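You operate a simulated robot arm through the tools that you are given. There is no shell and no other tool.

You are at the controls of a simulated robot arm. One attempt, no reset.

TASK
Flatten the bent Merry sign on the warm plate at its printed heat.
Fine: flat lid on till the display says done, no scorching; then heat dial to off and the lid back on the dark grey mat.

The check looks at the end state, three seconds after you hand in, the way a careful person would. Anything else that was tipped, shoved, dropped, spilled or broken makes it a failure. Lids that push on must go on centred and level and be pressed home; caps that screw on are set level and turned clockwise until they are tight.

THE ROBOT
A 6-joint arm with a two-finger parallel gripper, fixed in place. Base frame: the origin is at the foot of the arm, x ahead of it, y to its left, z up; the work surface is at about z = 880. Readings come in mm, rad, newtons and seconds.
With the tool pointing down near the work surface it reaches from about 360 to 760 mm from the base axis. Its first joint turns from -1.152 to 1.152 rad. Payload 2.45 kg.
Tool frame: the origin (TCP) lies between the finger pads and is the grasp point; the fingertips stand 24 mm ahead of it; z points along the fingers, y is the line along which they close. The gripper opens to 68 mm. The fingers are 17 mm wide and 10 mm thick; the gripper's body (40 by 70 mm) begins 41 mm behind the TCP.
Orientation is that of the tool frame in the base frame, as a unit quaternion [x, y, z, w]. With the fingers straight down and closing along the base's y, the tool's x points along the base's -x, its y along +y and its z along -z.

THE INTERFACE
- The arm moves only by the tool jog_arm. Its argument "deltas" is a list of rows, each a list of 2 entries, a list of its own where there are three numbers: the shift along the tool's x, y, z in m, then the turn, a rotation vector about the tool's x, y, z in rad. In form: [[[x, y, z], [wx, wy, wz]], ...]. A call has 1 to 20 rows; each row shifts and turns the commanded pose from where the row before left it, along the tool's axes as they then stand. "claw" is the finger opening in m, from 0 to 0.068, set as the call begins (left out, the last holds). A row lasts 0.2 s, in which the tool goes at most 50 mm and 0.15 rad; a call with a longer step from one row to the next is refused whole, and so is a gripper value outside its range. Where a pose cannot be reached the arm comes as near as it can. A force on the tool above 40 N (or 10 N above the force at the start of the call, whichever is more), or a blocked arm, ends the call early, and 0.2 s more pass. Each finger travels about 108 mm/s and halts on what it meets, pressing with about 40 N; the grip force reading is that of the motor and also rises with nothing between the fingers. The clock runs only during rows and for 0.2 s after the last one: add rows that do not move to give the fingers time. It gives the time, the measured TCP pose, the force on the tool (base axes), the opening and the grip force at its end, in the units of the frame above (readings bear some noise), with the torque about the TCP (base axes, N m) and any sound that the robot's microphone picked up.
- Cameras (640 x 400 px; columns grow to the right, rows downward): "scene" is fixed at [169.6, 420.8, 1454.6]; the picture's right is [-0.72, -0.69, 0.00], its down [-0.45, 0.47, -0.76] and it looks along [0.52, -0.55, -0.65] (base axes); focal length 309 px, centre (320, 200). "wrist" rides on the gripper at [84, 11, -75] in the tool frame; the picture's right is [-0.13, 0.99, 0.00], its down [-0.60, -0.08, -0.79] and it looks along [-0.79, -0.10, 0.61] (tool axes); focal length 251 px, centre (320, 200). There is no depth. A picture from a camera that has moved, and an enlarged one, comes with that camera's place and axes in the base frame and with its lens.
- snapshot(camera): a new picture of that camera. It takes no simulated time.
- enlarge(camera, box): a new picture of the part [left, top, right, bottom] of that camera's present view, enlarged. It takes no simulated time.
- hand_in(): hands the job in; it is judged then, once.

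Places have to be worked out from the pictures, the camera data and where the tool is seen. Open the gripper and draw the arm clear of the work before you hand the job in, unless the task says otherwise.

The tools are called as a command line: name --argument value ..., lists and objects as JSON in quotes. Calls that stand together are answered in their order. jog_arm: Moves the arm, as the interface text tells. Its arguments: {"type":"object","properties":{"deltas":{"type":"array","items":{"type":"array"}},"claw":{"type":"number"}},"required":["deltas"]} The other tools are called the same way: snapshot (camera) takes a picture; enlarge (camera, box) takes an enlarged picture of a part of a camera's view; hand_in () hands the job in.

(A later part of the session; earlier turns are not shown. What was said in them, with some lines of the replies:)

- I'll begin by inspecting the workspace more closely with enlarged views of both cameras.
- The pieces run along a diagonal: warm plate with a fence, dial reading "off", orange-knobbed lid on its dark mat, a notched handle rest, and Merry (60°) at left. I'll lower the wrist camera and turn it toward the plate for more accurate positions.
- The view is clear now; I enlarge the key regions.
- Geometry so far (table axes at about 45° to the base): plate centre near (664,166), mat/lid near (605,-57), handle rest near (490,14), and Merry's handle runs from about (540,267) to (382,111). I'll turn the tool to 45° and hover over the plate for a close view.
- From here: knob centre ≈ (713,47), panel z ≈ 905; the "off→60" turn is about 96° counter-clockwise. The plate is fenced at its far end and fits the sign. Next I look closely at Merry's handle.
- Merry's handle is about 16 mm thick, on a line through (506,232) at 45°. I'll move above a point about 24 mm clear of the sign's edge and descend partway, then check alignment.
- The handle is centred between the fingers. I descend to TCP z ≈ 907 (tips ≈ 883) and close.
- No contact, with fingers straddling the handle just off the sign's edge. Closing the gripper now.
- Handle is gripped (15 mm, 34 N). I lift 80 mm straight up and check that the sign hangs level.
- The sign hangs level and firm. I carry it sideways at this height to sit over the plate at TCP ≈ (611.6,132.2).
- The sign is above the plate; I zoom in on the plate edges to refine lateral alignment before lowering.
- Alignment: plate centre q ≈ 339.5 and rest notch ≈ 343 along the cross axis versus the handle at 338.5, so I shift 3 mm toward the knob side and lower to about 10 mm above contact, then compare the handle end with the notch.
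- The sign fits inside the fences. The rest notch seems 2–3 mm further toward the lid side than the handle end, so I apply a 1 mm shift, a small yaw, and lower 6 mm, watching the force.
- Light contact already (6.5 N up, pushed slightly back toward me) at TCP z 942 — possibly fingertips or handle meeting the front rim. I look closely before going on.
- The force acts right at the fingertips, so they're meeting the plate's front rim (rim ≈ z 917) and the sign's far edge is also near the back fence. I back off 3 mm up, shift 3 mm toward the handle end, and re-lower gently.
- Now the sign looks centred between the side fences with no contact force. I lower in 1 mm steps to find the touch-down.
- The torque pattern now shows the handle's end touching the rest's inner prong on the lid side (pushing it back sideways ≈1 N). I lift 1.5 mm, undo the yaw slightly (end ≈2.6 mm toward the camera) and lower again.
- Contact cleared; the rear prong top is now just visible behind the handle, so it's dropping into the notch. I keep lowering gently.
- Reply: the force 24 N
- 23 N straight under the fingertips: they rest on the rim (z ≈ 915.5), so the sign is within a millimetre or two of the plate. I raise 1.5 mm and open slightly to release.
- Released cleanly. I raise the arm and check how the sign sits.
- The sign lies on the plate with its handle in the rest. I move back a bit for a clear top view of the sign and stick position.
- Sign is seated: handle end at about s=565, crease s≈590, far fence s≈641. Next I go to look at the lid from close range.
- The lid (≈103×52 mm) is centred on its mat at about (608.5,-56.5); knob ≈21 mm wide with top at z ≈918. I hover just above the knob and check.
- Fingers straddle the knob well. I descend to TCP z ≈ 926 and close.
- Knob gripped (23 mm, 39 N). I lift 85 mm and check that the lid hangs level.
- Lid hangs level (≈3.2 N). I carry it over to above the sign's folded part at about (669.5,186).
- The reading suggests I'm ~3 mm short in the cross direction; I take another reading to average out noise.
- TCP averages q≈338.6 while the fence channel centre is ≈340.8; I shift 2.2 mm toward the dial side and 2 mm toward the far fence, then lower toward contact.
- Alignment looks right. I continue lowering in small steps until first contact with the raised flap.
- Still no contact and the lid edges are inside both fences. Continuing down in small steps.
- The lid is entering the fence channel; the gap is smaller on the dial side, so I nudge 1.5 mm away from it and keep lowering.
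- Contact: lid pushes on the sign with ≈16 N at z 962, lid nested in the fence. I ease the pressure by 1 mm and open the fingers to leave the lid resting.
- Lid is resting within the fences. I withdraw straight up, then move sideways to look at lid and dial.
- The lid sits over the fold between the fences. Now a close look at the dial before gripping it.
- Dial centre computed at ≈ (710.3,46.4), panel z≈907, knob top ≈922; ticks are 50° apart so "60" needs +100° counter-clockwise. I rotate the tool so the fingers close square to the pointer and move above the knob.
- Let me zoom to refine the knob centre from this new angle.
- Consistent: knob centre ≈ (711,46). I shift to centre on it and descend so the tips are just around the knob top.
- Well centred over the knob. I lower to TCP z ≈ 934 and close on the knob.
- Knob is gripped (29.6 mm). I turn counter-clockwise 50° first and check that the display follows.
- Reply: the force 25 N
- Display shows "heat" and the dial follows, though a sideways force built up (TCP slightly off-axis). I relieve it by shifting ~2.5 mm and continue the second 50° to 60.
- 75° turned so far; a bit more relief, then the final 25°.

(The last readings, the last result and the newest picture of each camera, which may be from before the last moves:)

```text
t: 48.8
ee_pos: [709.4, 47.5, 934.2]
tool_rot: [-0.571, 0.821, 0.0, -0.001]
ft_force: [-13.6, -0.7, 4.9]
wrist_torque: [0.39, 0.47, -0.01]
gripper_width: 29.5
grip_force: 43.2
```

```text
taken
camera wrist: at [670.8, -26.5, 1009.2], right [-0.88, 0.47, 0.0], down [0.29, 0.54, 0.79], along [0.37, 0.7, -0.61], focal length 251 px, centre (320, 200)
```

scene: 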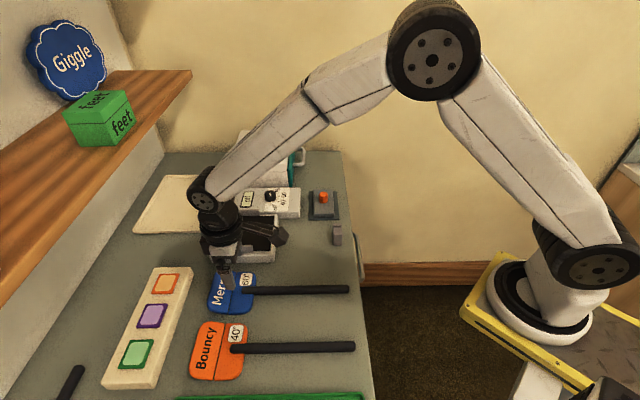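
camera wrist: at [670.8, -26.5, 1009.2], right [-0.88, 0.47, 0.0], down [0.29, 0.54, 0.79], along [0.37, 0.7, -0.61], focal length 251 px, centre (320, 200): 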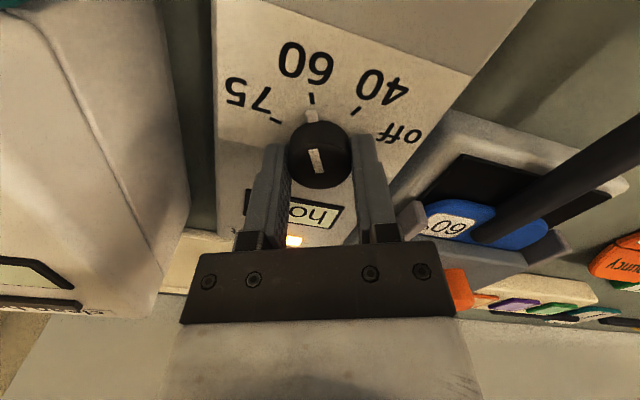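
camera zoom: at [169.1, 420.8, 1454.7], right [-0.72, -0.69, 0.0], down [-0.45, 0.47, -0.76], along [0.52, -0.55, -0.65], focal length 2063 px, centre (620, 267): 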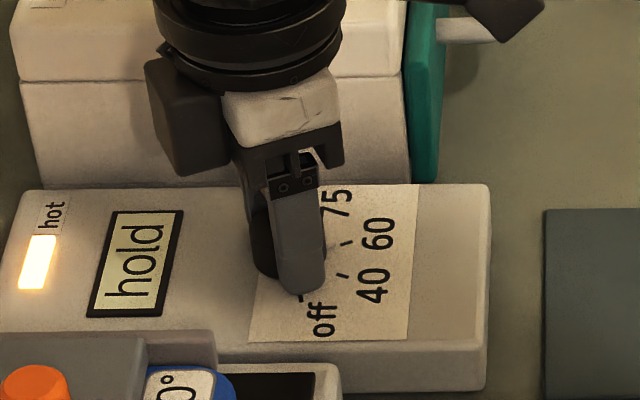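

Display says "hold" and the pointer is right at 60. I keep hold of the knob, relieve the residual side force, and poll the display until "done".

jog_arm --deltas '[[[0.0003, 0.001, 0], [0, 0, 0]], [[0, 0, 0], [0, 0, 0]], [[0, 0, 0], [0, 0, 0]], [[0, 0, 0], [0, 0, 0]]]'

enlarge --camera "scene" --box '[200, 180, 300, 260]'

```text
t: 49.8
ee_pos: [709.5, 48.4, 933.6]
tool_rot: [-0.57, 0.821, 0.0, 0.001]
ft_force: [-7.4, -3.3, 3.2]
wrist_torque: [-1.16, 0.51, -0.06]
gripper_width: 29.3
grip_force: 43.1
```

```text
5.00 times, centred on (250, 220) of scene
camera zoom: at [169.4, 420.8, 1454.6], right [-0.72, -0.69, 0.0], down [-0.45, 0.47, -0.76], along [0.52, -0.55, -0.65], focal length 1547 px, centre (670, 100)
```

zoom: 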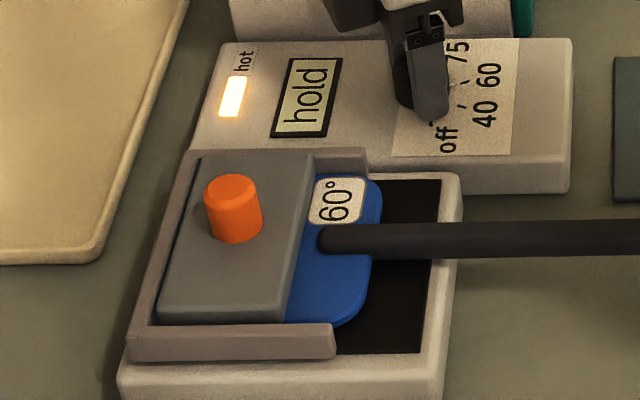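

Still "hold". I wait 2 s and look again.

jog_arm --deltas '[[[0, 0, 0], [0, 0, 0]], [[0, 0, 0], [0, 0, 0]], [[0, 0, 0], [0, 0, 0]], [[0, 0, 0], [0, 0, 0]], [[0, 0, 0], [0, 0, 0]], [[0, 0, 0], [0, 0, 0]], [[0, 0, 0], [0, 0, 0]], [[0, 0, 0], [0, 0, 0]], [[0, 0, 0], [0, 0, 0]]]'

enlarge --camera "scene" --box '[200, 180, 300, 260]'

```text
t: 51.8
ee_pos: [709.5, 48.7, 933.4]
tool_rot: [-0.57, 0.822, 0.0, 0.0]
ft_force: [-5.8, -10.5, 3.3]
wrist_torque: [-0.01, 0.05, -0.01]
gripper_width: 29.2
grip_force: 43.0
```

```text
5.00 times, centred on (250, 220) of scene
camera zoom: at [169.4, 420.5, 1454.7], right [-0.72, -0.69, 0.0], down [-0.45, 0.47, -0.76], along [0.52, -0.55, -0.65], focal length 1547 px, centre (670, 100)
```

zoom: 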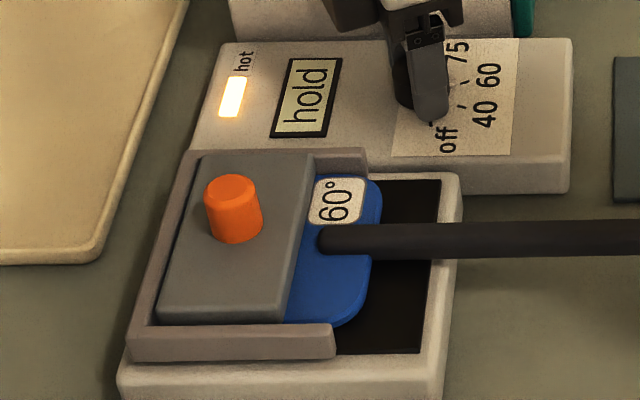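

Still "hold"; waiting another 2 s.

jog_arm --deltas '[[[0, 0, 0], [0, 0, 0]], [[0, 0, 0], [0, 0, 0]], [[0, 0, 0], [0, 0, 0]], [[0, 0, 0], [0, 0, 0]], [[0, 0, 0], [0, 0, 0]], [[0, 0, 0], [0, 0, 0]], [[0, 0, 0], [0, 0, 0]], [[0, 0, 0], [0, 0, 0]], [[0, 0, 0], [0, 0, 0]]]'

enlarge --camera "scene" --box '[200, 180, 300, 260]'

```text
t: 53.8
ee_pos: [709.7, 49.2, 933.4]
tool_rot: [-0.57, 0.821, 0.0, 0.0]
ft_force: [-4.0, -12.4, 4.6]
wrist_torque: [-0.36, 0.15, 0.0]
gripper_width: 29.3
grip_force: 43.3
```

```text
5.00 times, centred on (250, 220) of scene
camera zoom: at [169.4, 420.5, 1454.7], right [-0.72, -0.69, 0.0], down [-0.45, 0.47, -0.76], along [0.52, -0.55, -0.65], focal length 1547 px, centre (670, 100)
```

zoom: 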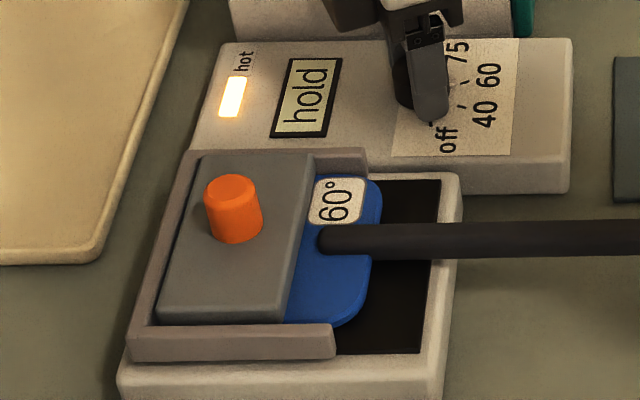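

Still "hold". I relieve a small side force (1 mm) and keep waiting.

jog_arm --deltas '[[[0.001, 0.0, 0], [0, 0, 0]], [[0, 0, 0], [0, 0, 0]], [[0, 0, 0], [0, 0, 0]], [[0, 0, 0], [0, 0, 0]], [[0, 0, 0], [0, 0, 0]], [[0, 0, 0], [0, 0, 0]], [[0, 0, 0], [0, 0, 0]], [[0, 0, 0], [0, 0, 0]], [[0, 0, 0], [0, 0, 0]]]'

enlarge --camera "scene" --box '[200, 180, 300, 260]'

```text
t: 55.8
ee_pos: [710.5, 48.2, 934.1]
tool_rot: [-0.571, 0.821, 0.001, 0.0]
ft_force: [6.7, 0.6, -1.0]
wrist_torque: [0.39, -0.31, -0.03]
gripper_width: 29.5
grip_force: 43.2
```

```text
5.00 times, centred on (250, 220) of scene
camera zoom: at [169.9, 420.8, 1454.6], right [-0.72, -0.69, 0.0], down [-0.45, 0.47, -0.76], along [0.52, -0.55, -0.65], focal length 1547 px, centre (670, 100)
```

zoom: 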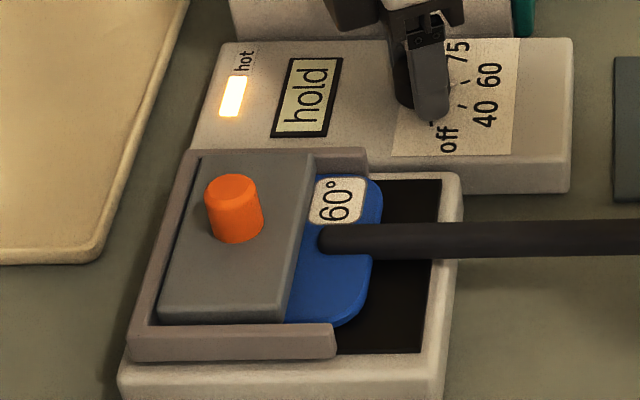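

Side force is gone; display still "hold". Waiting more.

jog_arm --deltas '[[[0, 0, 0], [0, 0, 0]], [[0, 0, 0], [0, 0, 0]], [[0, 0, 0], [0, 0, 0]], [[0, 0, 0], [0, 0, 0]], [[0, 0, 0], [0, 0, 0]], [[0, 0, 0], [0, 0, 0]], [[0, 0, 0], [0, 0, 0]], [[0, 0, 0], [0, 0, 0]], [[0, 0, 0], [0, 0, 0]], [[0, 0, 0], [0, 0, 0]]]'

enlarge --camera "scene" --box '[200, 180, 300, 260]'

```text
t: 58.0
ee_pos: [708.1, 48.3, 933.1]
tool_rot: [-0.571, 0.821, 0.001, -0.001]
ft_force: [9.4, 7.3, -1.8]
wrist_torque: [0.37, -0.31, -0.01]
gripper_width: 28.9
grip_force: 43.4
```

```text
5.00 times, centred on (250, 220) of scene
camera zoom: at [169.9, 421.0, 1454.5], right [-0.72, -0.69, 0.0], down [-0.45, 0.47, -0.76], along [0.52, -0.55, -0.65], focal length 1547 px, centre (670, 100)
```

zoom: 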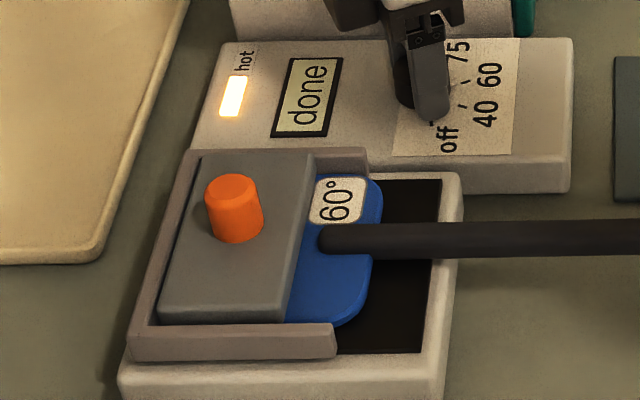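

"done" appeared — turning the dial back clockwise toward off immediately.

jog_arm --deltas '[[[0.0004, -0.0004, 0], [0, 0, 0.109]], [[0.0004, -0.0004, 0], [0, 0, 0.109]], [[0, 0, 0], [0, 0, 0.109]], [[0, 0, 0], [0, 0, 0.109]], [[0, 0, 0], [0, 0, 0.109]], [[0, 0, 0], [0, 0, 0.109]], [[0, 0, 0], [0, 0, 0.109]], [[0, 0, 0], [0, 0, 0.109]]]'

```text
t: 59.8
ee_pos: [709.8, 48.8, 934.3]
tool_rot: [-0.17, 0.985, 0.001, 0.0]
ft_force: [7.6, 13.2, -1.6]
wrist_torque: [0.75, -1.14, -0.02]
gripper_width: 29.2
grip_force: 43.1
```

Halfway, modest side force; I relieve it and turn the remaining 50° to off.

jog_arm --deltas '[[[-0.0009, 0.0007, 0], [0, 0, 0.109]], [[0, 0, 0], [0, 0, 0.109]], [[0, 0, 0], [0, 0, 0.109]], [[0, 0, 0], [0, 0, 0.109]], [[0, 0, 0], [0, 0, 0.109]], [[0, 0, 0], [0, 0, 0.109]], [[0, 0, 0], [0, 0, 0.109]], [[0, 0, 0], [0, 0, 0.109]]]'

enlarge --camera "scene" --box '[200, 160, 310, 260]'

enlarge --camera "wrist" --box '[200, 60, 440, 240]'

```text
t: 61.6
ee_pos: [710.4, 46.4, 934.1]
tool_rot: [0.264, 0.964, -0.002, 0.001]
ft_force: [6.0, -15.9, 6.9]
wrist_torque: [-0.03, 0.58, -0.04]
gripper_width: 29.3
grip_force: 43.1
```

```text
4.00 times, centred on (255, 210) of scene
camera zoom: at [169.7, 420.4, 1454.7], right [-0.72, -0.69, 0.0], down [-0.45, 0.47, -0.76], along [0.52, -0.55, -0.65], focal length 1238 px, centre (580, 160)
```

zoom: 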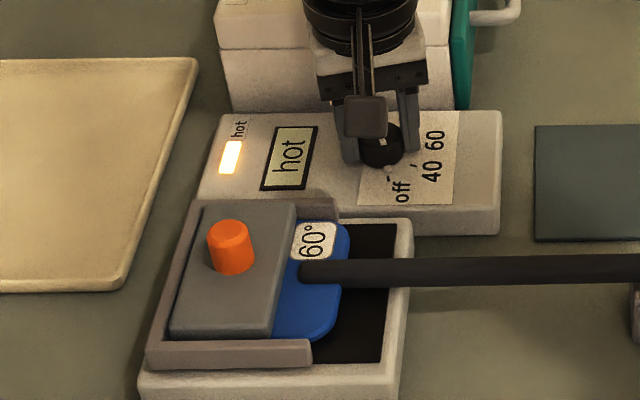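

```text
2.22 times, centred on (320, 150) of wrist
camera zoom: at [643.9, 98.7, 1009.0], right [0.62, 0.79, 0.0], down [0.48, -0.37, 0.79], along [0.63, -0.49, -0.61], focal length 559 px, centre (320, 311)
```

zoom: 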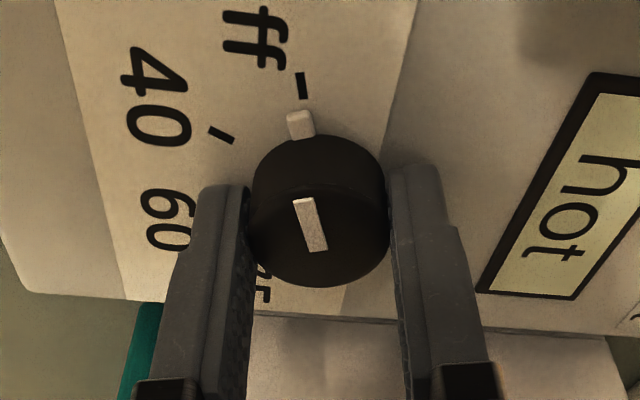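

Display reads "hot" (heat off, plate still warm), but the knob's stripe is ~9° short of its original off position. I relieve the side force and turn another ~8° clockwise.

jog_arm --deltas '[[[-0.0008, -0.0009, 0], [0, 0, 0]], [[0, 0, 0], [0, 0, 0.075]], [[0, 0, 0], [0, 0, 0.075]], [[0, 0, 0], [0, 0, 0]]]'

enlarge --camera "wrist" --box '[200, 60, 440, 240]'

```text
t: 62.6
ee_pos: [709.3, 47.7, 934.4]
tool_rot: [0.334, 0.943, -0.001, 0.0]
ft_force: [-3.4, -11.6, 10.3]
wrist_torque: [-0.15, 0.42, 0.52]
gripper_width: 29.5
grip_force: 43.8
```

```text
2.22 times, centred on (320, 150) of wrist
camera zoom: at [651.8, 108.2, 1009.2], right [0.73, 0.69, 0.0], down [0.42, -0.44, 0.79], along [0.55, -0.57, -0.61], focal length 559 px, centre (320, 311)
```

zoom: 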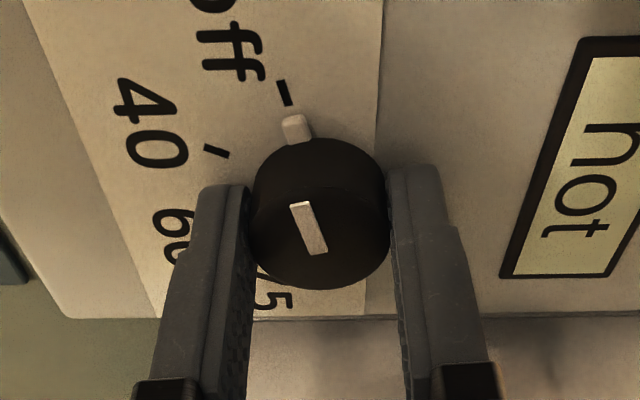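

The torque rise shows the dial is at its off stop. I release and raise.

jog_arm --deltas '[[[0, 0, 0], [0, 0, 0]], [[0, 0, 0], [0, 0, 0]], [[0, 0, 0], [0, 0, 0]]]' --claw 0.052

jog_arm --deltas '[[[0, 0, -0.02], [0, 0, 0]], [[0, 0, -0.03], [0, 0, 0]], [[0, 0, -0.04], [0, 0, 0]], [[0, 0, 0], [0, 0, 0]]]'

enlarge --camera "scene" --box '[200, 160, 310, 260]'

enlarge --camera "wrist" --box '[220, 0, 460, 180]'

```text
t: 63.4
ee_pos: [710.0, 47.2, 934.5]
tool_rot: [0.333, 0.943, 0.0, 0.0]
ft_force: [0.2, -0.3, 0.4]
wrist_torque: [-0.01, -0.02, 0.0]
gripper_width: 52.1
grip_force: 0.1
```

```text
t: 64.4
ee_pos: [709.5, 47.9, 1023.4]
tool_rot: [0.334, 0.943, 0.0, 0.0]
ft_force: [-0.5, 0.9, 0.9]
wrist_torque: [-0.03, 0.02, 0.0]
gripper_width: 51.7
grip_force: 0.1
```

```text
4.00 times, centred on (255, 210) of scene
camera zoom: at [169.6, 420.8, 1454.6], right [-0.72, -0.69, 0.0], down [-0.45, 0.47, -0.76], along [0.52, -0.55, -0.65], focal length 1238 px, centre (580, 160)
```

zoom: 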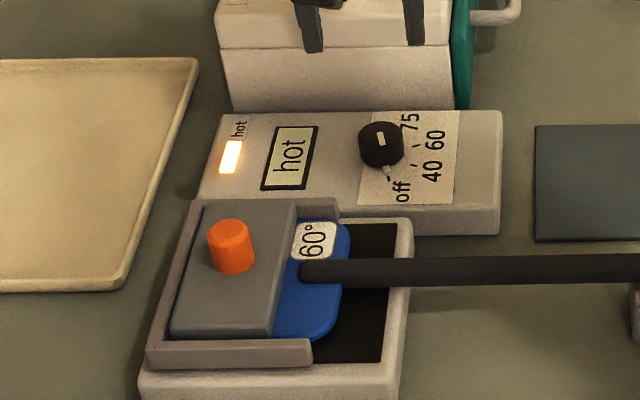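

```text
2.22 times, centred on (340, 90) of wrist
camera zoom: at [652.0, 109.3, 1098.9], right [0.72, 0.69, 0.0], down [0.42, -0.44, 0.79], along [0.55, -0.57, -0.61], focal length 559 px, centre (276, 444)
```

zoom: 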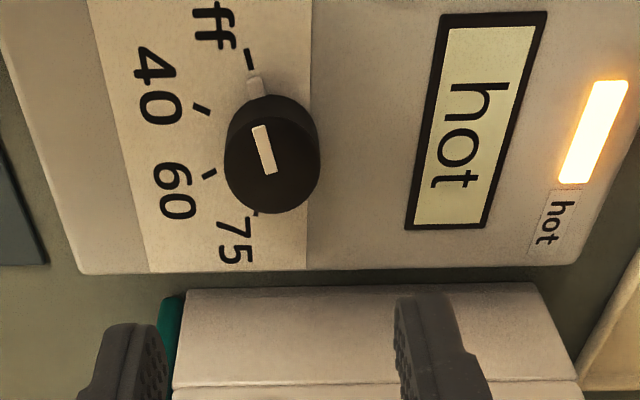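

Dial is off, residual "hot" showing. I rotate the tool back to 45° and move near the lid for a look.

jog_arm --deltas '[[[0, 0, 0], [0, 0, -0.1457]], [[0, 0, 0], [0, 0, -0.1457]], [[0, 0, 0], [0, 0, -0.1457]], [[0, 0, 0], [0, 0, -0.1457]], [[0, 0, 0], [0, 0, -0.1457]], [[0, 0, 0], [0, 0, -0.1457]], [[0, 0, 0], [0, 0, -0.1457]], [[0, 0, 0], [0, 0, -0.1457]], [[0, 0, 0], [0, 0, -0.1457]], [[0, 0, 0], [0, 0, -0.1457]], [[-0.0082, 0.0257, 0], [0, 0, 0]], [[-0.0082, 0.0257, 0], [0, 0, 0]], [[-0.0082, 0.0257, 0], [0, 0, 0]], [[-0.0082, 0.0257, 0], [0, 0, 0]], [[-0.0082, 0.0257, 0], [0, 0, 0]], [[0, 0, 0], [0, 0, 0]], [[0, 0, 0], [0, 0, 0]]]'

snapshot --camera "wrist"

enlarge --camera "wrist" --box '[200, 20, 440, 200]'

```text
t: 68.0
ee_pos: [648.9, 167.3, 1023.6]
tool_rot: [-0.379, 0.925, 0.001, 0.0]
ft_force: [0.0, -0.6, -0.5]
wrist_torque: [0.02, -0.02, 0.01]
gripper_width: 52.0
grip_force: 0.0
```

```text
taken
camera wrist: at [581.9, 115.8, 1098.4], right [-0.6, 0.8, 0.0], down [0.49, 0.37, 0.79], along [0.63, 0.48, -0.61], focal length 251 px, centre (320, 200)
```

wrist: 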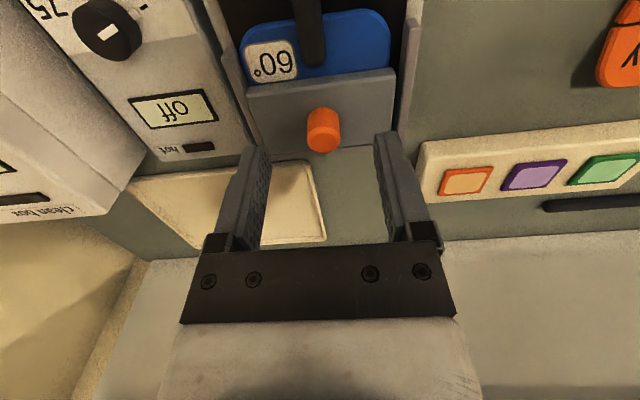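

```text
2.22 times, centred on (320, 110) of wrist
camera zoom: at [581.9, 115.8, 1098.4], right [-0.6, 0.8, 0.0], down [0.49, 0.37, 0.79], along [0.63, 0.48, -0.61], focal length 559 px, centre (320, 400)
```

zoom: 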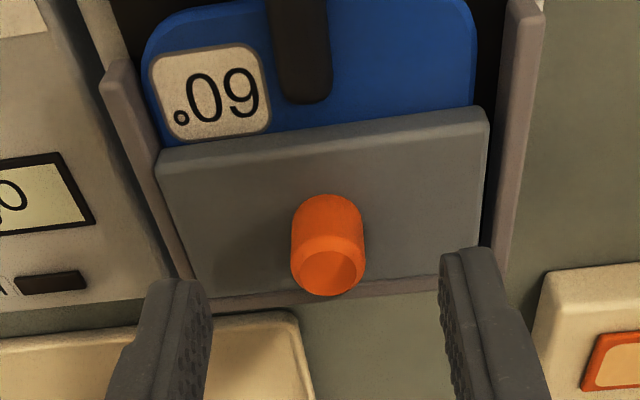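

Plate already reads "off" with the hot light out. The lid's knob is at ≈ (670.5,188); I move over it and descend part way.

jog_arm --deltas '[[[-0.015, 0, 0], [0, 0, 0]], [[-0.015, 0, 0], [0, 0, 0]], [[0, 0, 0.02], [0, 0, 0]], [[0, 0, 0.018], [0, 0, 0]], [[0, 0, 0], [0, 0, 0]]]'

enlarge --camera "wrist" --box '[200, 40, 440, 220]'

enlarge --camera "scene" --box '[190, 170, 290, 270]'

```text
t: 69.2
ee_pos: [672.3, 188.2, 986.8]
tool_rot: [-0.379, 0.925, 0.0, 0.0]
ft_force: [-0.2, 1.1, 0.4]
wrist_torque: [0.02, -0.01, 0.02]
gripper_width: 52.1
grip_force: 0.1
```

```text
2.22 times, centred on (320, 130) of wrist
camera zoom: at [605.0, 137.1, 1061.6], right [-0.6, 0.8, 0.0], down [0.49, 0.37, 0.79], along [0.63, 0.48, -0.61], focal length 559 px, centre (320, 356)
```

zoom: 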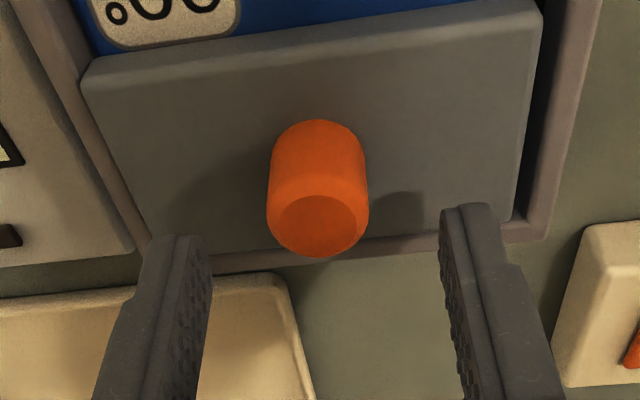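

```text
4.00 times, centred on (240, 220) of scene
camera zoom: at [169.6, 420.8, 1454.6], right [-0.72, -0.69, 0.0], down [-0.45, 0.47, -0.76], along [0.52, -0.55, -0.65], focal length 1238 px, centre (640, 120)
```

zoom: 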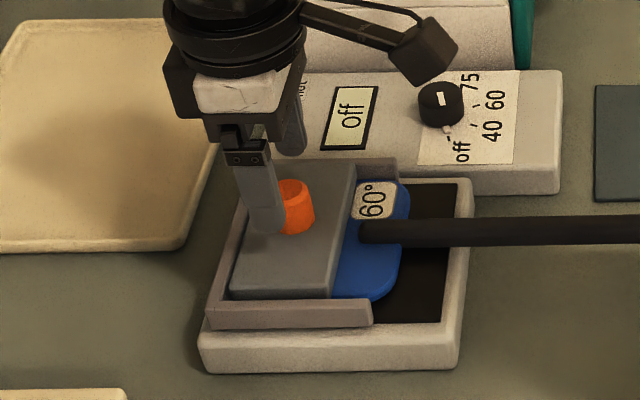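

Descending to grip height, then I'll compare with the earlier gripped view before closing.

jog_arm --deltas '[[[0, 0, 0.012], [0, 0, 0]], [[0, 0, 0.012], [0, 0, 0]], [[0, 0, 0], [0, 0, 0]]]'

enlarge --camera "wrist" --box '[180, 0, 460, 200]'

enlarge --camera "scene" --box '[200, 190, 290, 270]'

```text
t: 70.0
ee_pos: [671.1, 188.5, 961.8]
tool_rot: [-0.379, 0.925, 0.0, 0.001]
ft_force: [0.3, 0.0, 0.2]
wrist_torque: [0.0, -0.01, 0.03]
gripper_width: 51.9
grip_force: 0.0
```

```text
2.00 times, centred on (320, 100) of wrist
camera zoom: at [603.7, 137.1, 1037.7], right [-0.6, 0.8, 0.0], down [0.49, 0.37, 0.79], along [0.63, 0.48, -0.61], focal length 503 px, centre (320, 400)
```

zoom: 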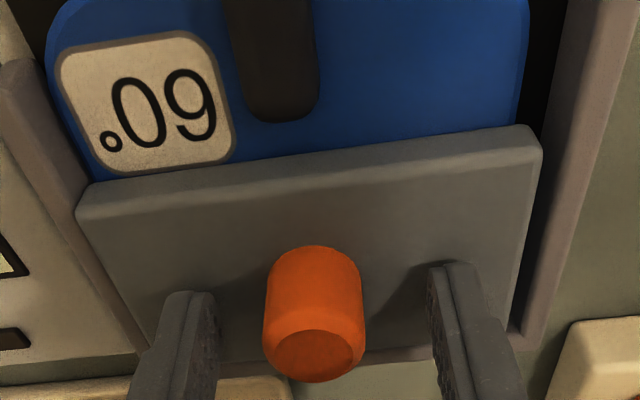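

```text
5.00 times, centred on (245, 230) of scene
camera zoom: at [169.6, 420.8, 1454.6], right [-0.72, -0.69, 0.0], down [-0.45, 0.47, -0.76], along [0.52, -0.55, -0.65], focal length 1547 px, centre (695, 50)
```

zoom: 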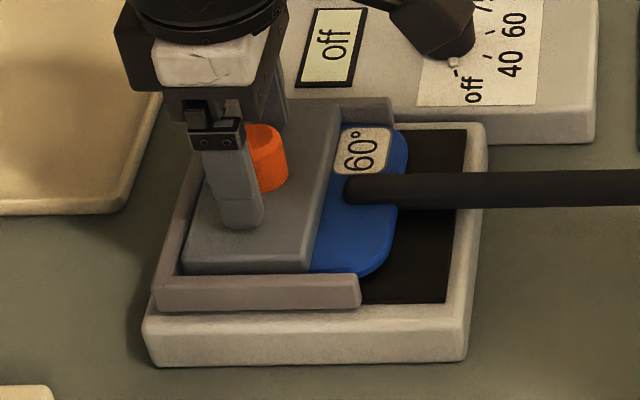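

The knob sits in virtually the same place between the fingers as when it was gripped before. I nudge 1 mm sideways and close.

jog_arm --deltas '[[[0, -0.001, 0], [0, 0, 0]], [[0, 0, 0], [0, 0, 0]], [[0, 0, 0], [0, 0, 0]], [[0, 0, 0], [0, 0, 0]]]' --claw 0.0

jog_arm --deltas '[[[0, 0, -0.01], [0, 0, 0]], [[0, 0, -0.015], [0, 0, 0]], [[0, 0, -0.025], [0, 0, 0]], [[0, 0, 0], [0, 0, 0]]]'

enlarge --camera "scene" --box '[190, 170, 300, 270]'

enlarge --camera "wrist" --box '[180, 0, 460, 200]'

```text
t: 71.0
ee_pos: [672.2, 186.9, 962.9]
tool_rot: [-0.378, 0.926, 0.0, 0.0]
ft_force: [-0.4, 1.4, 1.9]
wrist_torque: [0.06, 0.02, 0.01]
gripper_width: 23.1
grip_force: 39.0
```

```text
t: 72.0
ee_pos: [671.9, 187.7, 1012.1]
tool_rot: [-0.379, 0.925, 0.0, 0.0]
ft_force: [0.7, 0.3, -4.0]
wrist_torque: [0.0, 0.01, 0.02]
gripper_width: 23.2
grip_force: 39.7
```

```text
4.00 times, centred on (245, 220) of scene
camera zoom: at [169.7, 420.9, 1454.6], right [-0.72, -0.69, 0.0], down [-0.45, 0.47, -0.76], along [0.52, -0.55, -0.65], focal length 1238 px, centre (620, 120)
```

zoom: 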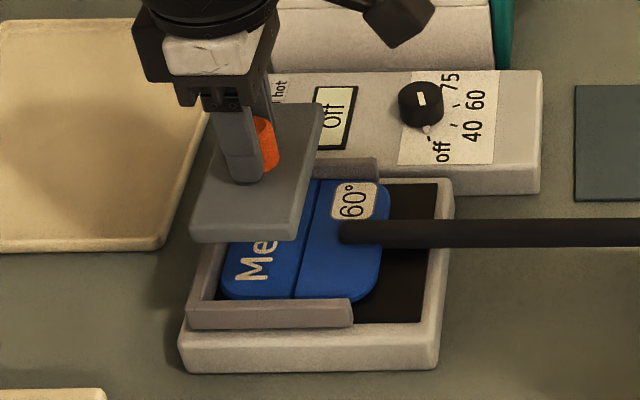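

```text
2.00 times, centred on (320, 100) of wrist
camera zoom: at [604.2, 136.8, 1086.5], right [-0.6, 0.8, 0.0], down [0.49, 0.37, 0.79], along [0.63, 0.48, -0.61], focal length 503 px, centre (320, 400)
```

zoom: 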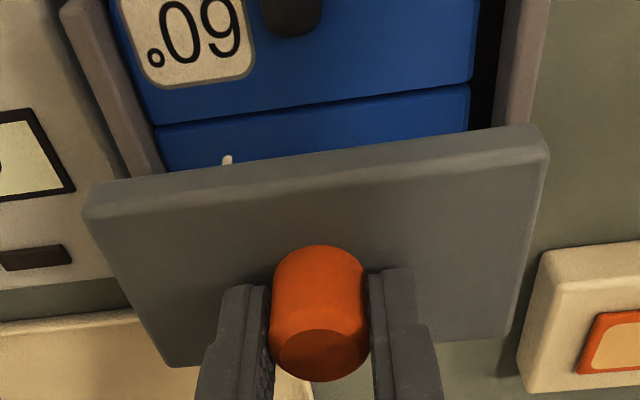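

Lid is up and the sign underneath looks flat. I carry the lid back over its mat at about (609.5,-56).

jog_arm --deltas '[[[0.02393, -0.01443, 0], [0, 0, 0]], [[0.02393, -0.01443, 0], [0, 0, 0]], [[0.02393, -0.01443, 0], [0, 0, 0]], [[0.02393, -0.01443, 0], [0, 0, 0]], [[0.02393, -0.01443, 0], [0, 0, 0]], [[0.02393, -0.01443, 0], [0, 0, 0]], [[0.02393, -0.01443, 0], [0, 0, 0]], [[0.02393, -0.01443, 0], [0, 0, 0]], [[0.02393, -0.01443, 0], [0, 0, 0]], [[0, 0, 0], [0, 0, 0]], [[0, 0, 0], [0, 0, 0]]]'

jog_arm --deltas '[[[0, 0, 0], [0, 0, 0]]]'

enlarge --camera "scene" --box '[200, 150, 360, 270]'

snapshot --camera "wrist"

```text
t: 74.4
ee_pos: [608.6, -56.3, 1012.9]
tool_rot: [-0.378, 0.926, 0.0, 0.0]
ft_force: [-0.5, -0.1, -2.4]
wrist_torque: [0.01, 0.05, 0.02]
gripper_width: 22.8
grip_force: 39.4
```

```text
t: 74.8
ee_pos: [608.9, -55.9, 1010.9]
tool_rot: [-0.378, 0.926, 0.0, 0.0]
ft_force: [-0.2, 0.0, -3.9]
wrist_torque: [-0.04, 0.01, 0.0]
gripper_width: 23.2
grip_force: 39.1
```

```text
3.33 times, centred on (280, 210) of scene
camera zoom: at [169.7, 420.8, 1454.6], right [-0.72, -0.69, 0.0], down [-0.45, 0.47, -0.76], along [0.52, -0.55, -0.65], focal length 1031 px, centre (453, 167)
```

zoom: 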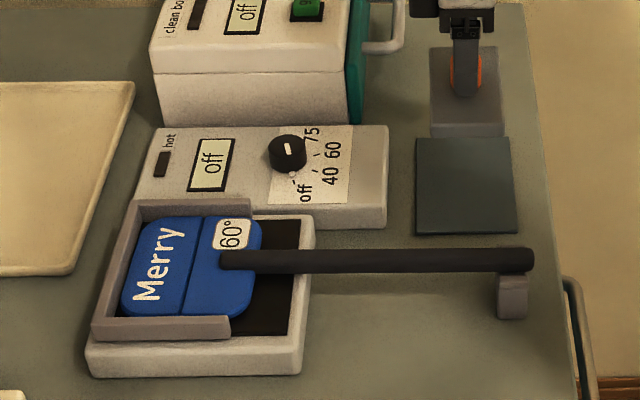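

```text
taken
camera wrist: at [541.9, -106.9, 1087.4], right [-0.6, 0.8, 0.0], down [0.49, 0.37, 0.79], along [0.63, 0.48, -0.61], focal length 251 px, centre (320, 200)
```

wrist: 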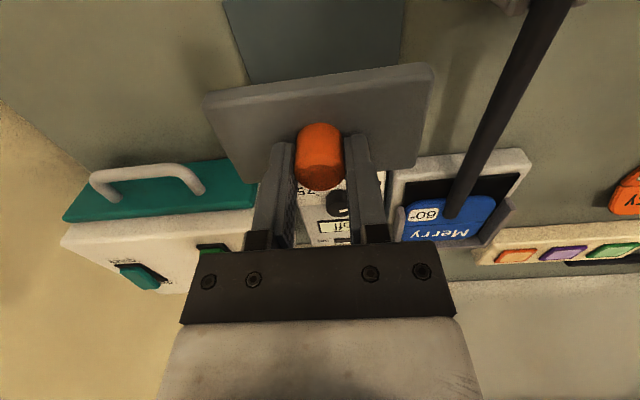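

Over the mat, same XY as at pickup. I lower to a few mm above the mat.

jog_arm --deltas '[[[0, 0, 0.02], [0, 0, 0]], [[0, 0, 0.02], [0, 0, 0]], [[0, 0, 0.02], [0, 0, 0]], [[0, 0, 0.015], [0, 0, 0]], [[0, 0, 0.005], [0, 0, 0]], [[0, 0, 0], [0, 0, 0]]]'

enlarge --camera "scene" --box '[290, 170, 360, 240]'

enlarge --camera "wrist" --box '[160, 0, 480, 200]'

```text
t: 76.2
ee_pos: [610.2, -55.4, 932.0]
tool_rot: [-0.378, 0.926, 0.0, 0.0]
ft_force: [-0.8, -0.7, -3.2]
wrist_torque: [0.01, 0.0, 0.0]
gripper_width: 23.3
grip_force: 39.3
```

```text
5.71 times, centred on (325, 205) of scene
camera zoom: at [169.7, 420.8, 1454.6], right [-0.72, -0.69, 0.0], down [-0.45, 0.47, -0.76], along [0.52, -0.55, -0.65], focal length 1768 px, centre (291, 171)
```

zoom: 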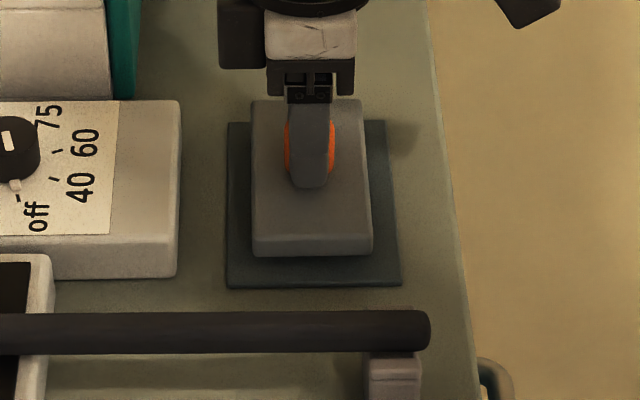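

```text
2.00 times, centred on (320, 100) of wrist
camera zoom: at [542.8, -106.4, 1006.8], right [-0.6, 0.8, 0.0], down [0.49, 0.37, 0.79], along [0.63, 0.48, -0.61], focal length 503 px, centre (320, 400)
```

zoom: 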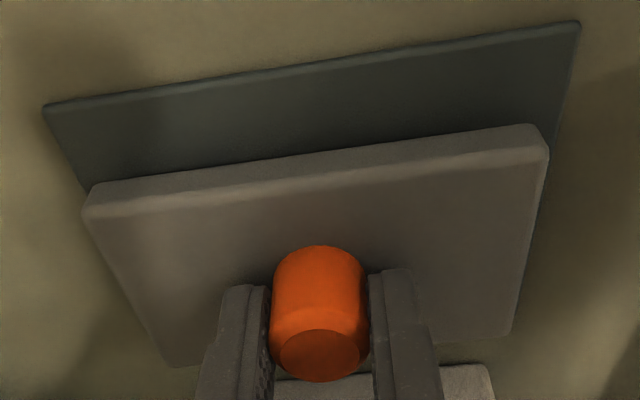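

Aligned as before. Final lowering in small steps until it touches.

jog_arm --deltas '[[[0, 0, 0.002], [0, 0, 0]], [[0, 0, 0.002], [0, 0, 0]], [[0, 0, 0.0015], [0, 0, 0]], [[0, 0, 0], [0, 0, 0]]]'

```text
t: 77.2
ee_pos: [608.1, -54.0, 925.0]
tool_rot: [-0.379, 0.925, 0.0, 0.0]
ft_force: [0.6, -0.2, -3.4]
wrist_torque: [-0.04, 0.0, 0.03]
gripper_width: 22.9
grip_force: 39.4
```

No contact yet (still carrying the lid's weight); a few more small steps.

jog_arm --deltas '[[[0, 0, 0.001], [0, 0, 0]], [[0, 0, 0.001], [0, 0, 0]], [[0, 0, 0], [0, 0, 0]]]'

```text
t: 78.0
ee_pos: [609.1, -55.5, 924.7]
tool_rot: [-0.379, 0.925, 0.0, -0.001]
ft_force: [-8.1, 3.2, 8.6]
wrist_torque: [0.23, -0.02, 0.05]
gripper_width: 23.2
grip_force: 39.5
```

The lid is down on the mat (net ≈12 N). I open the fingers and withdraw upward.

jog_arm --deltas '[[[0, 0, -0.0007], [0, 0, 0]], [[0, 0, 0], [0, 0, 0]]]'

jog_arm --deltas '[[[0, 0, 0], [0, 0, 0]], [[0, 0, 0], [0, 0, 0]], [[0, 0, 0], [0, 0, 0]]]' --claw 0.05

jog_arm --deltas '[[[0, 0, -0.015], [0, 0, 0]], [[0, 0, -0.025], [0, 0, 0]], [[0, 0, -0.04], [0, 0, 0]], [[0, 0, -0.04], [0, 0, 0]], [[0, 0, 0], [0, 0, 0]]]'

enlarge --camera "scene" --box '[200, 150, 360, 270]'

snapshot --camera "wrist"

```text
t: 78.6
ee_pos: [610.0, -54.4, 924.7]
tool_rot: [-0.38, 0.925, 0.001, 0.0]
ft_force: [-6.8, 1.1, 5.2]
wrist_torque: [0.13, 0.03, 0.05]
gripper_width: 22.8
grip_force: 39.3
```

```text
t: 79.4
ee_pos: [608.5, -55.0, 925.2]
tool_rot: [-0.379, 0.926, 0.0, 0.0]
ft_force: [-0.8, -0.2, 0.1]
wrist_torque: [-0.01, -0.01, 0.0]
gripper_width: 50.1
grip_force: 0.0
```

```text
t: 80.6
ee_pos: [608.9, -54.7, 1045.5]
tool_rot: [-0.379, 0.925, 0.0, 0.0]
ft_force: [-0.1, -0.5, -1.0]
wrist_torque: [0.0, 0.01, 0.01]
gripper_width: 50.3
grip_force: 0.0
```

```text
3.33 times, centred on (280, 210) of scene
camera zoom: at [169.6, 420.8, 1454.6], right [-0.72, -0.69, 0.0], down [-0.45, 0.47, -0.76], along [0.52, -0.55, -0.65], focal length 1031 px, centre (453, 167)
```

zoom: 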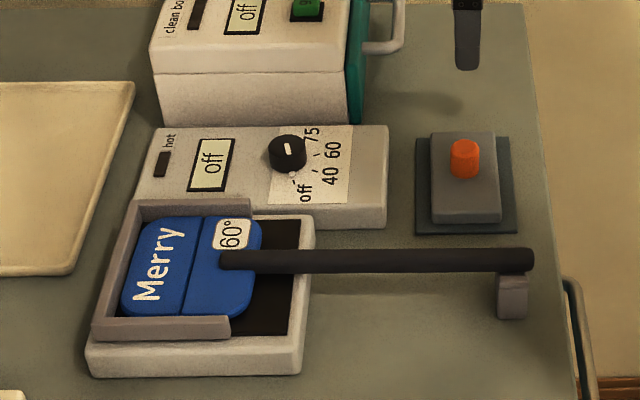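

```text
taken
camera wrist: at [540.3, -106.2, 1121.4], right [-0.6, 0.8, 0.0], down [0.49, 0.37, 0.79], along [0.63, 0.48, -0.61], focal length 251 px, centre (320, 200)
```

wrist: 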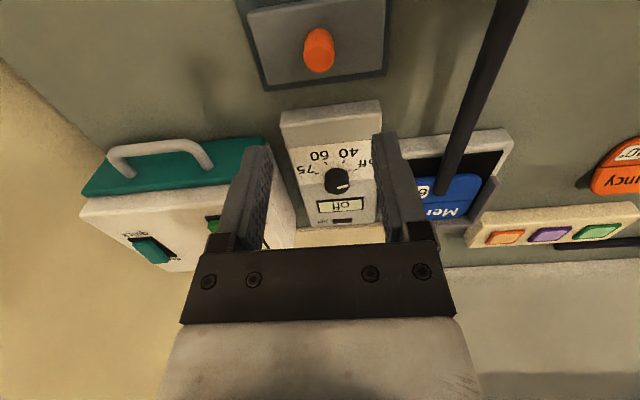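

Lid is back on its mat and the dial reads off. I draw the arm clear and inspect the final state closely.

jog_arm --deltas '[[[0.04, 0, -0.02], [0, 0, 0]], [[0.04, 0, -0.02], [0, 0, 0]], [[0.04, 0, -0.02], [0, 0, 0]], [[0.04, 0.0, -0.02], [0, 0, 0]], [[0.0, 0.03, -0.02], [0, 0, 0]], [[0.0, 0.03, 0], [0, 0, 0]], [[0, 0, 0], [0, 0, 0]]]' --claw 0.068

snapshot --camera "scene"

enlarge --camera "scene" --box '[200, 190, 300, 270]'

enlarge --camera "scene" --box '[290, 175, 360, 255]'

enlarge --camera "scene" --box '[230, 165, 310, 225]'

snapshot --camera "wrist"

```text
t: 82.2
ee_pos: [451.2, -125.3, 1144.3]
tool_rot: [-0.378, 0.926, 0.0, 0.0]
ft_force: [0.2, -0.4, 0.8]
wrist_torque: [0.01, -0.01, -0.02]
gripper_width: 68.0
grip_force: 0.0
```

```text
taken
```

scene: 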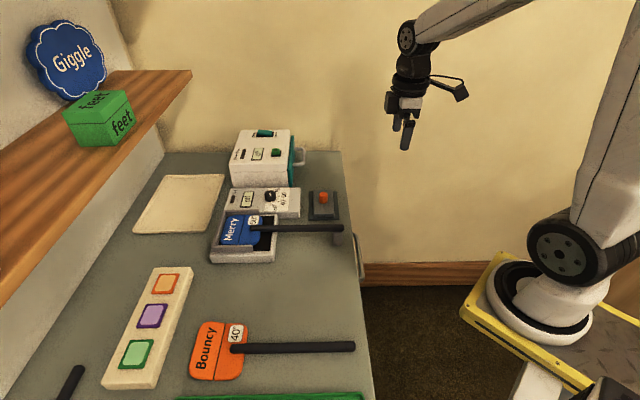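

```text
5.00 times, centred on (250, 230) of scene
camera zoom: at [169.6, 420.8, 1454.6], right [-0.72, -0.69, 0.0], down [-0.45, 0.47, -0.76], along [0.52, -0.55, -0.65], focal length 1547 px, centre (670, 50)
```

zoom: 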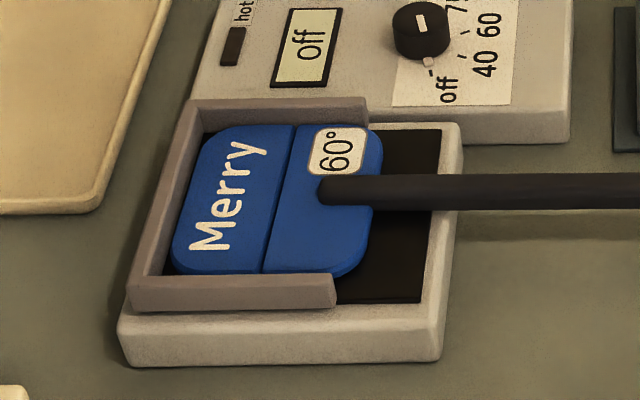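

```text
5.00 times, centred on (325, 215) of scene
camera zoom: at [169.6, 420.8, 1454.6], right [-0.72, -0.69, 0.0], down [-0.45, 0.47, -0.76], along [0.52, -0.55, -0.65], focal length 1547 px, centre (295, 125)
```

zoom: 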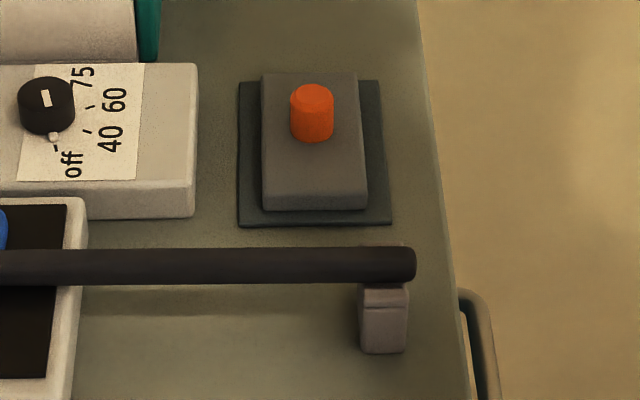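

```text
6.67 times, centred on (270, 195) of scene
camera zoom: at [169.6, 420.8, 1454.6], right [-0.72, -0.69, 0.0], down [-0.45, 0.47, -0.76], along [0.52, -0.55, -0.65], focal length 2063 px, centre (653, 233)
```

zoom: 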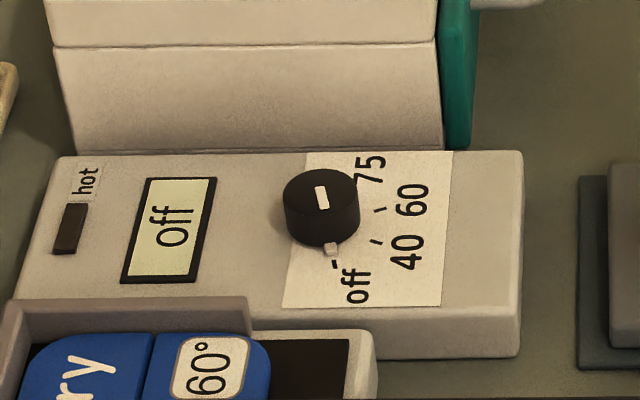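

```text
taken
camera wrist: at [384.0, -176.4, 1219.8], right [-0.6, 0.8, 0.0], down [0.49, 0.37, 0.79], along [0.63, 0.48, -0.61], focal length 251 px, centre (320, 200)
```

wrist: 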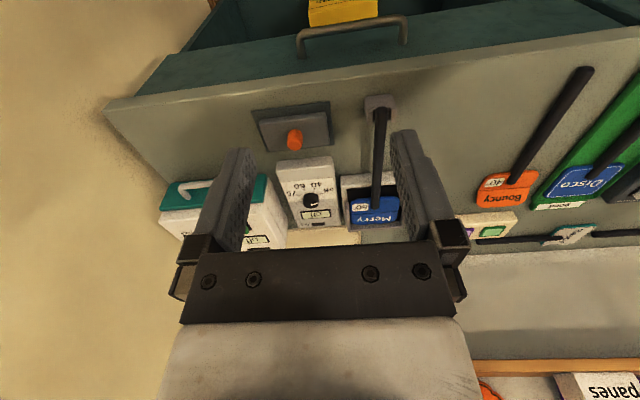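

Everything looks right. The wrist view also shows an open drawer with a yellow note; I check it and the sign's flatness more closely before handing in.

enlarge --camera "wrist" --box '[220, 0, 460, 60]'

enlarge --camera "wrist" --box '[240, 90, 420, 240]'

enlarge --camera "scene" --box '[205, 200, 285, 265]'

```text
2.67 times, centred on (340, 30) of wrist
camera zoom: at [384.0, -176.4, 1219.8], right [-0.6, 0.8, 0.0], down [0.49, 0.37, 0.79], along [0.63, 0.48, -0.61], focal length 670 px, centre (267, 653)
```

zoom: 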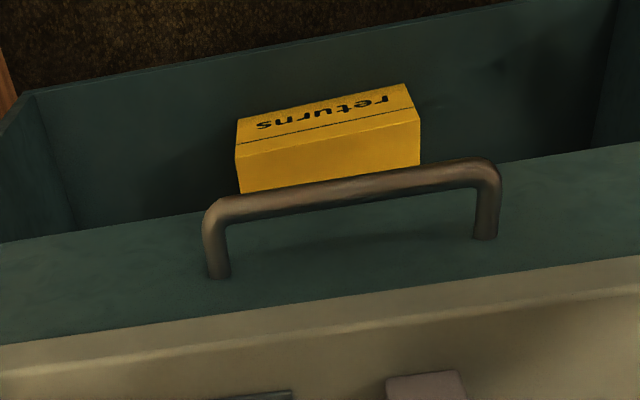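

```text
2.67 times, centred on (330, 165) of wrist
camera zoom: at [384.0, -176.4, 1219.8], right [-0.6, 0.8, 0.0], down [0.49, 0.37, 0.79], along [0.63, 0.48, -0.61], focal length 670 px, centre (293, 293)
```

zoom: 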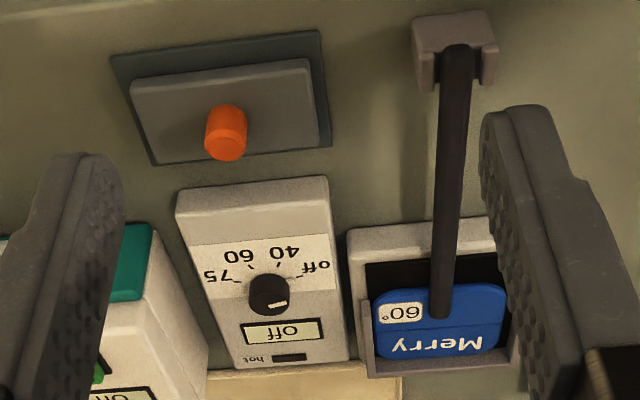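

```text
6.15 times, centred on (245, 232) of scene
camera zoom: at [169.6, 420.8, 1454.6], right [-0.72, -0.69, 0.0], down [-0.45, 0.47, -0.76], along [0.52, -0.55, -0.65], focal length 1904 px, centre (782, 0)
```

zoom: 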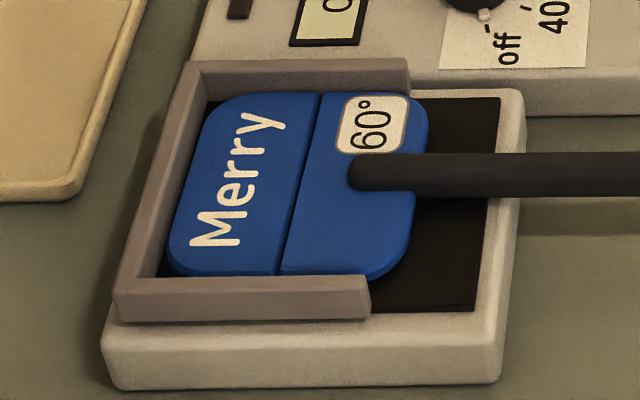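

The sign is flat and unscorched and its handle sits in the rest. The dial and display read off, the lid is level on its grey mat, and the gripper is open and clear. Handing in.

hand_in

```text
The job is handed in.
```

The Merry sign is flat, and I've handed the job in; no verdict has come back yet.

- **Sign:** it was heated at its printed 60° with the flat lid on until the display said "done". In the final pictures it lies flat on the plate with no scorch marks, and its handle sits in the notched rest.
- **Dial:** I turned it back to its off stop as soon as "done" appeared. The display showed "hot" briefly, then "off".
- **Lid:** it is back on the dark grey mat, level and close to where it started.
- **Everything else:** nothing else looks tipped, shoved or dropped. The gripper is open and the arm is clear of the work.

While I lowered the sign, the fingertips pressed on the plate's front rim with about 24 N. While I turned the dial, side force on the knob also reached about 24 N. Neither appears to have moved the plate unit.
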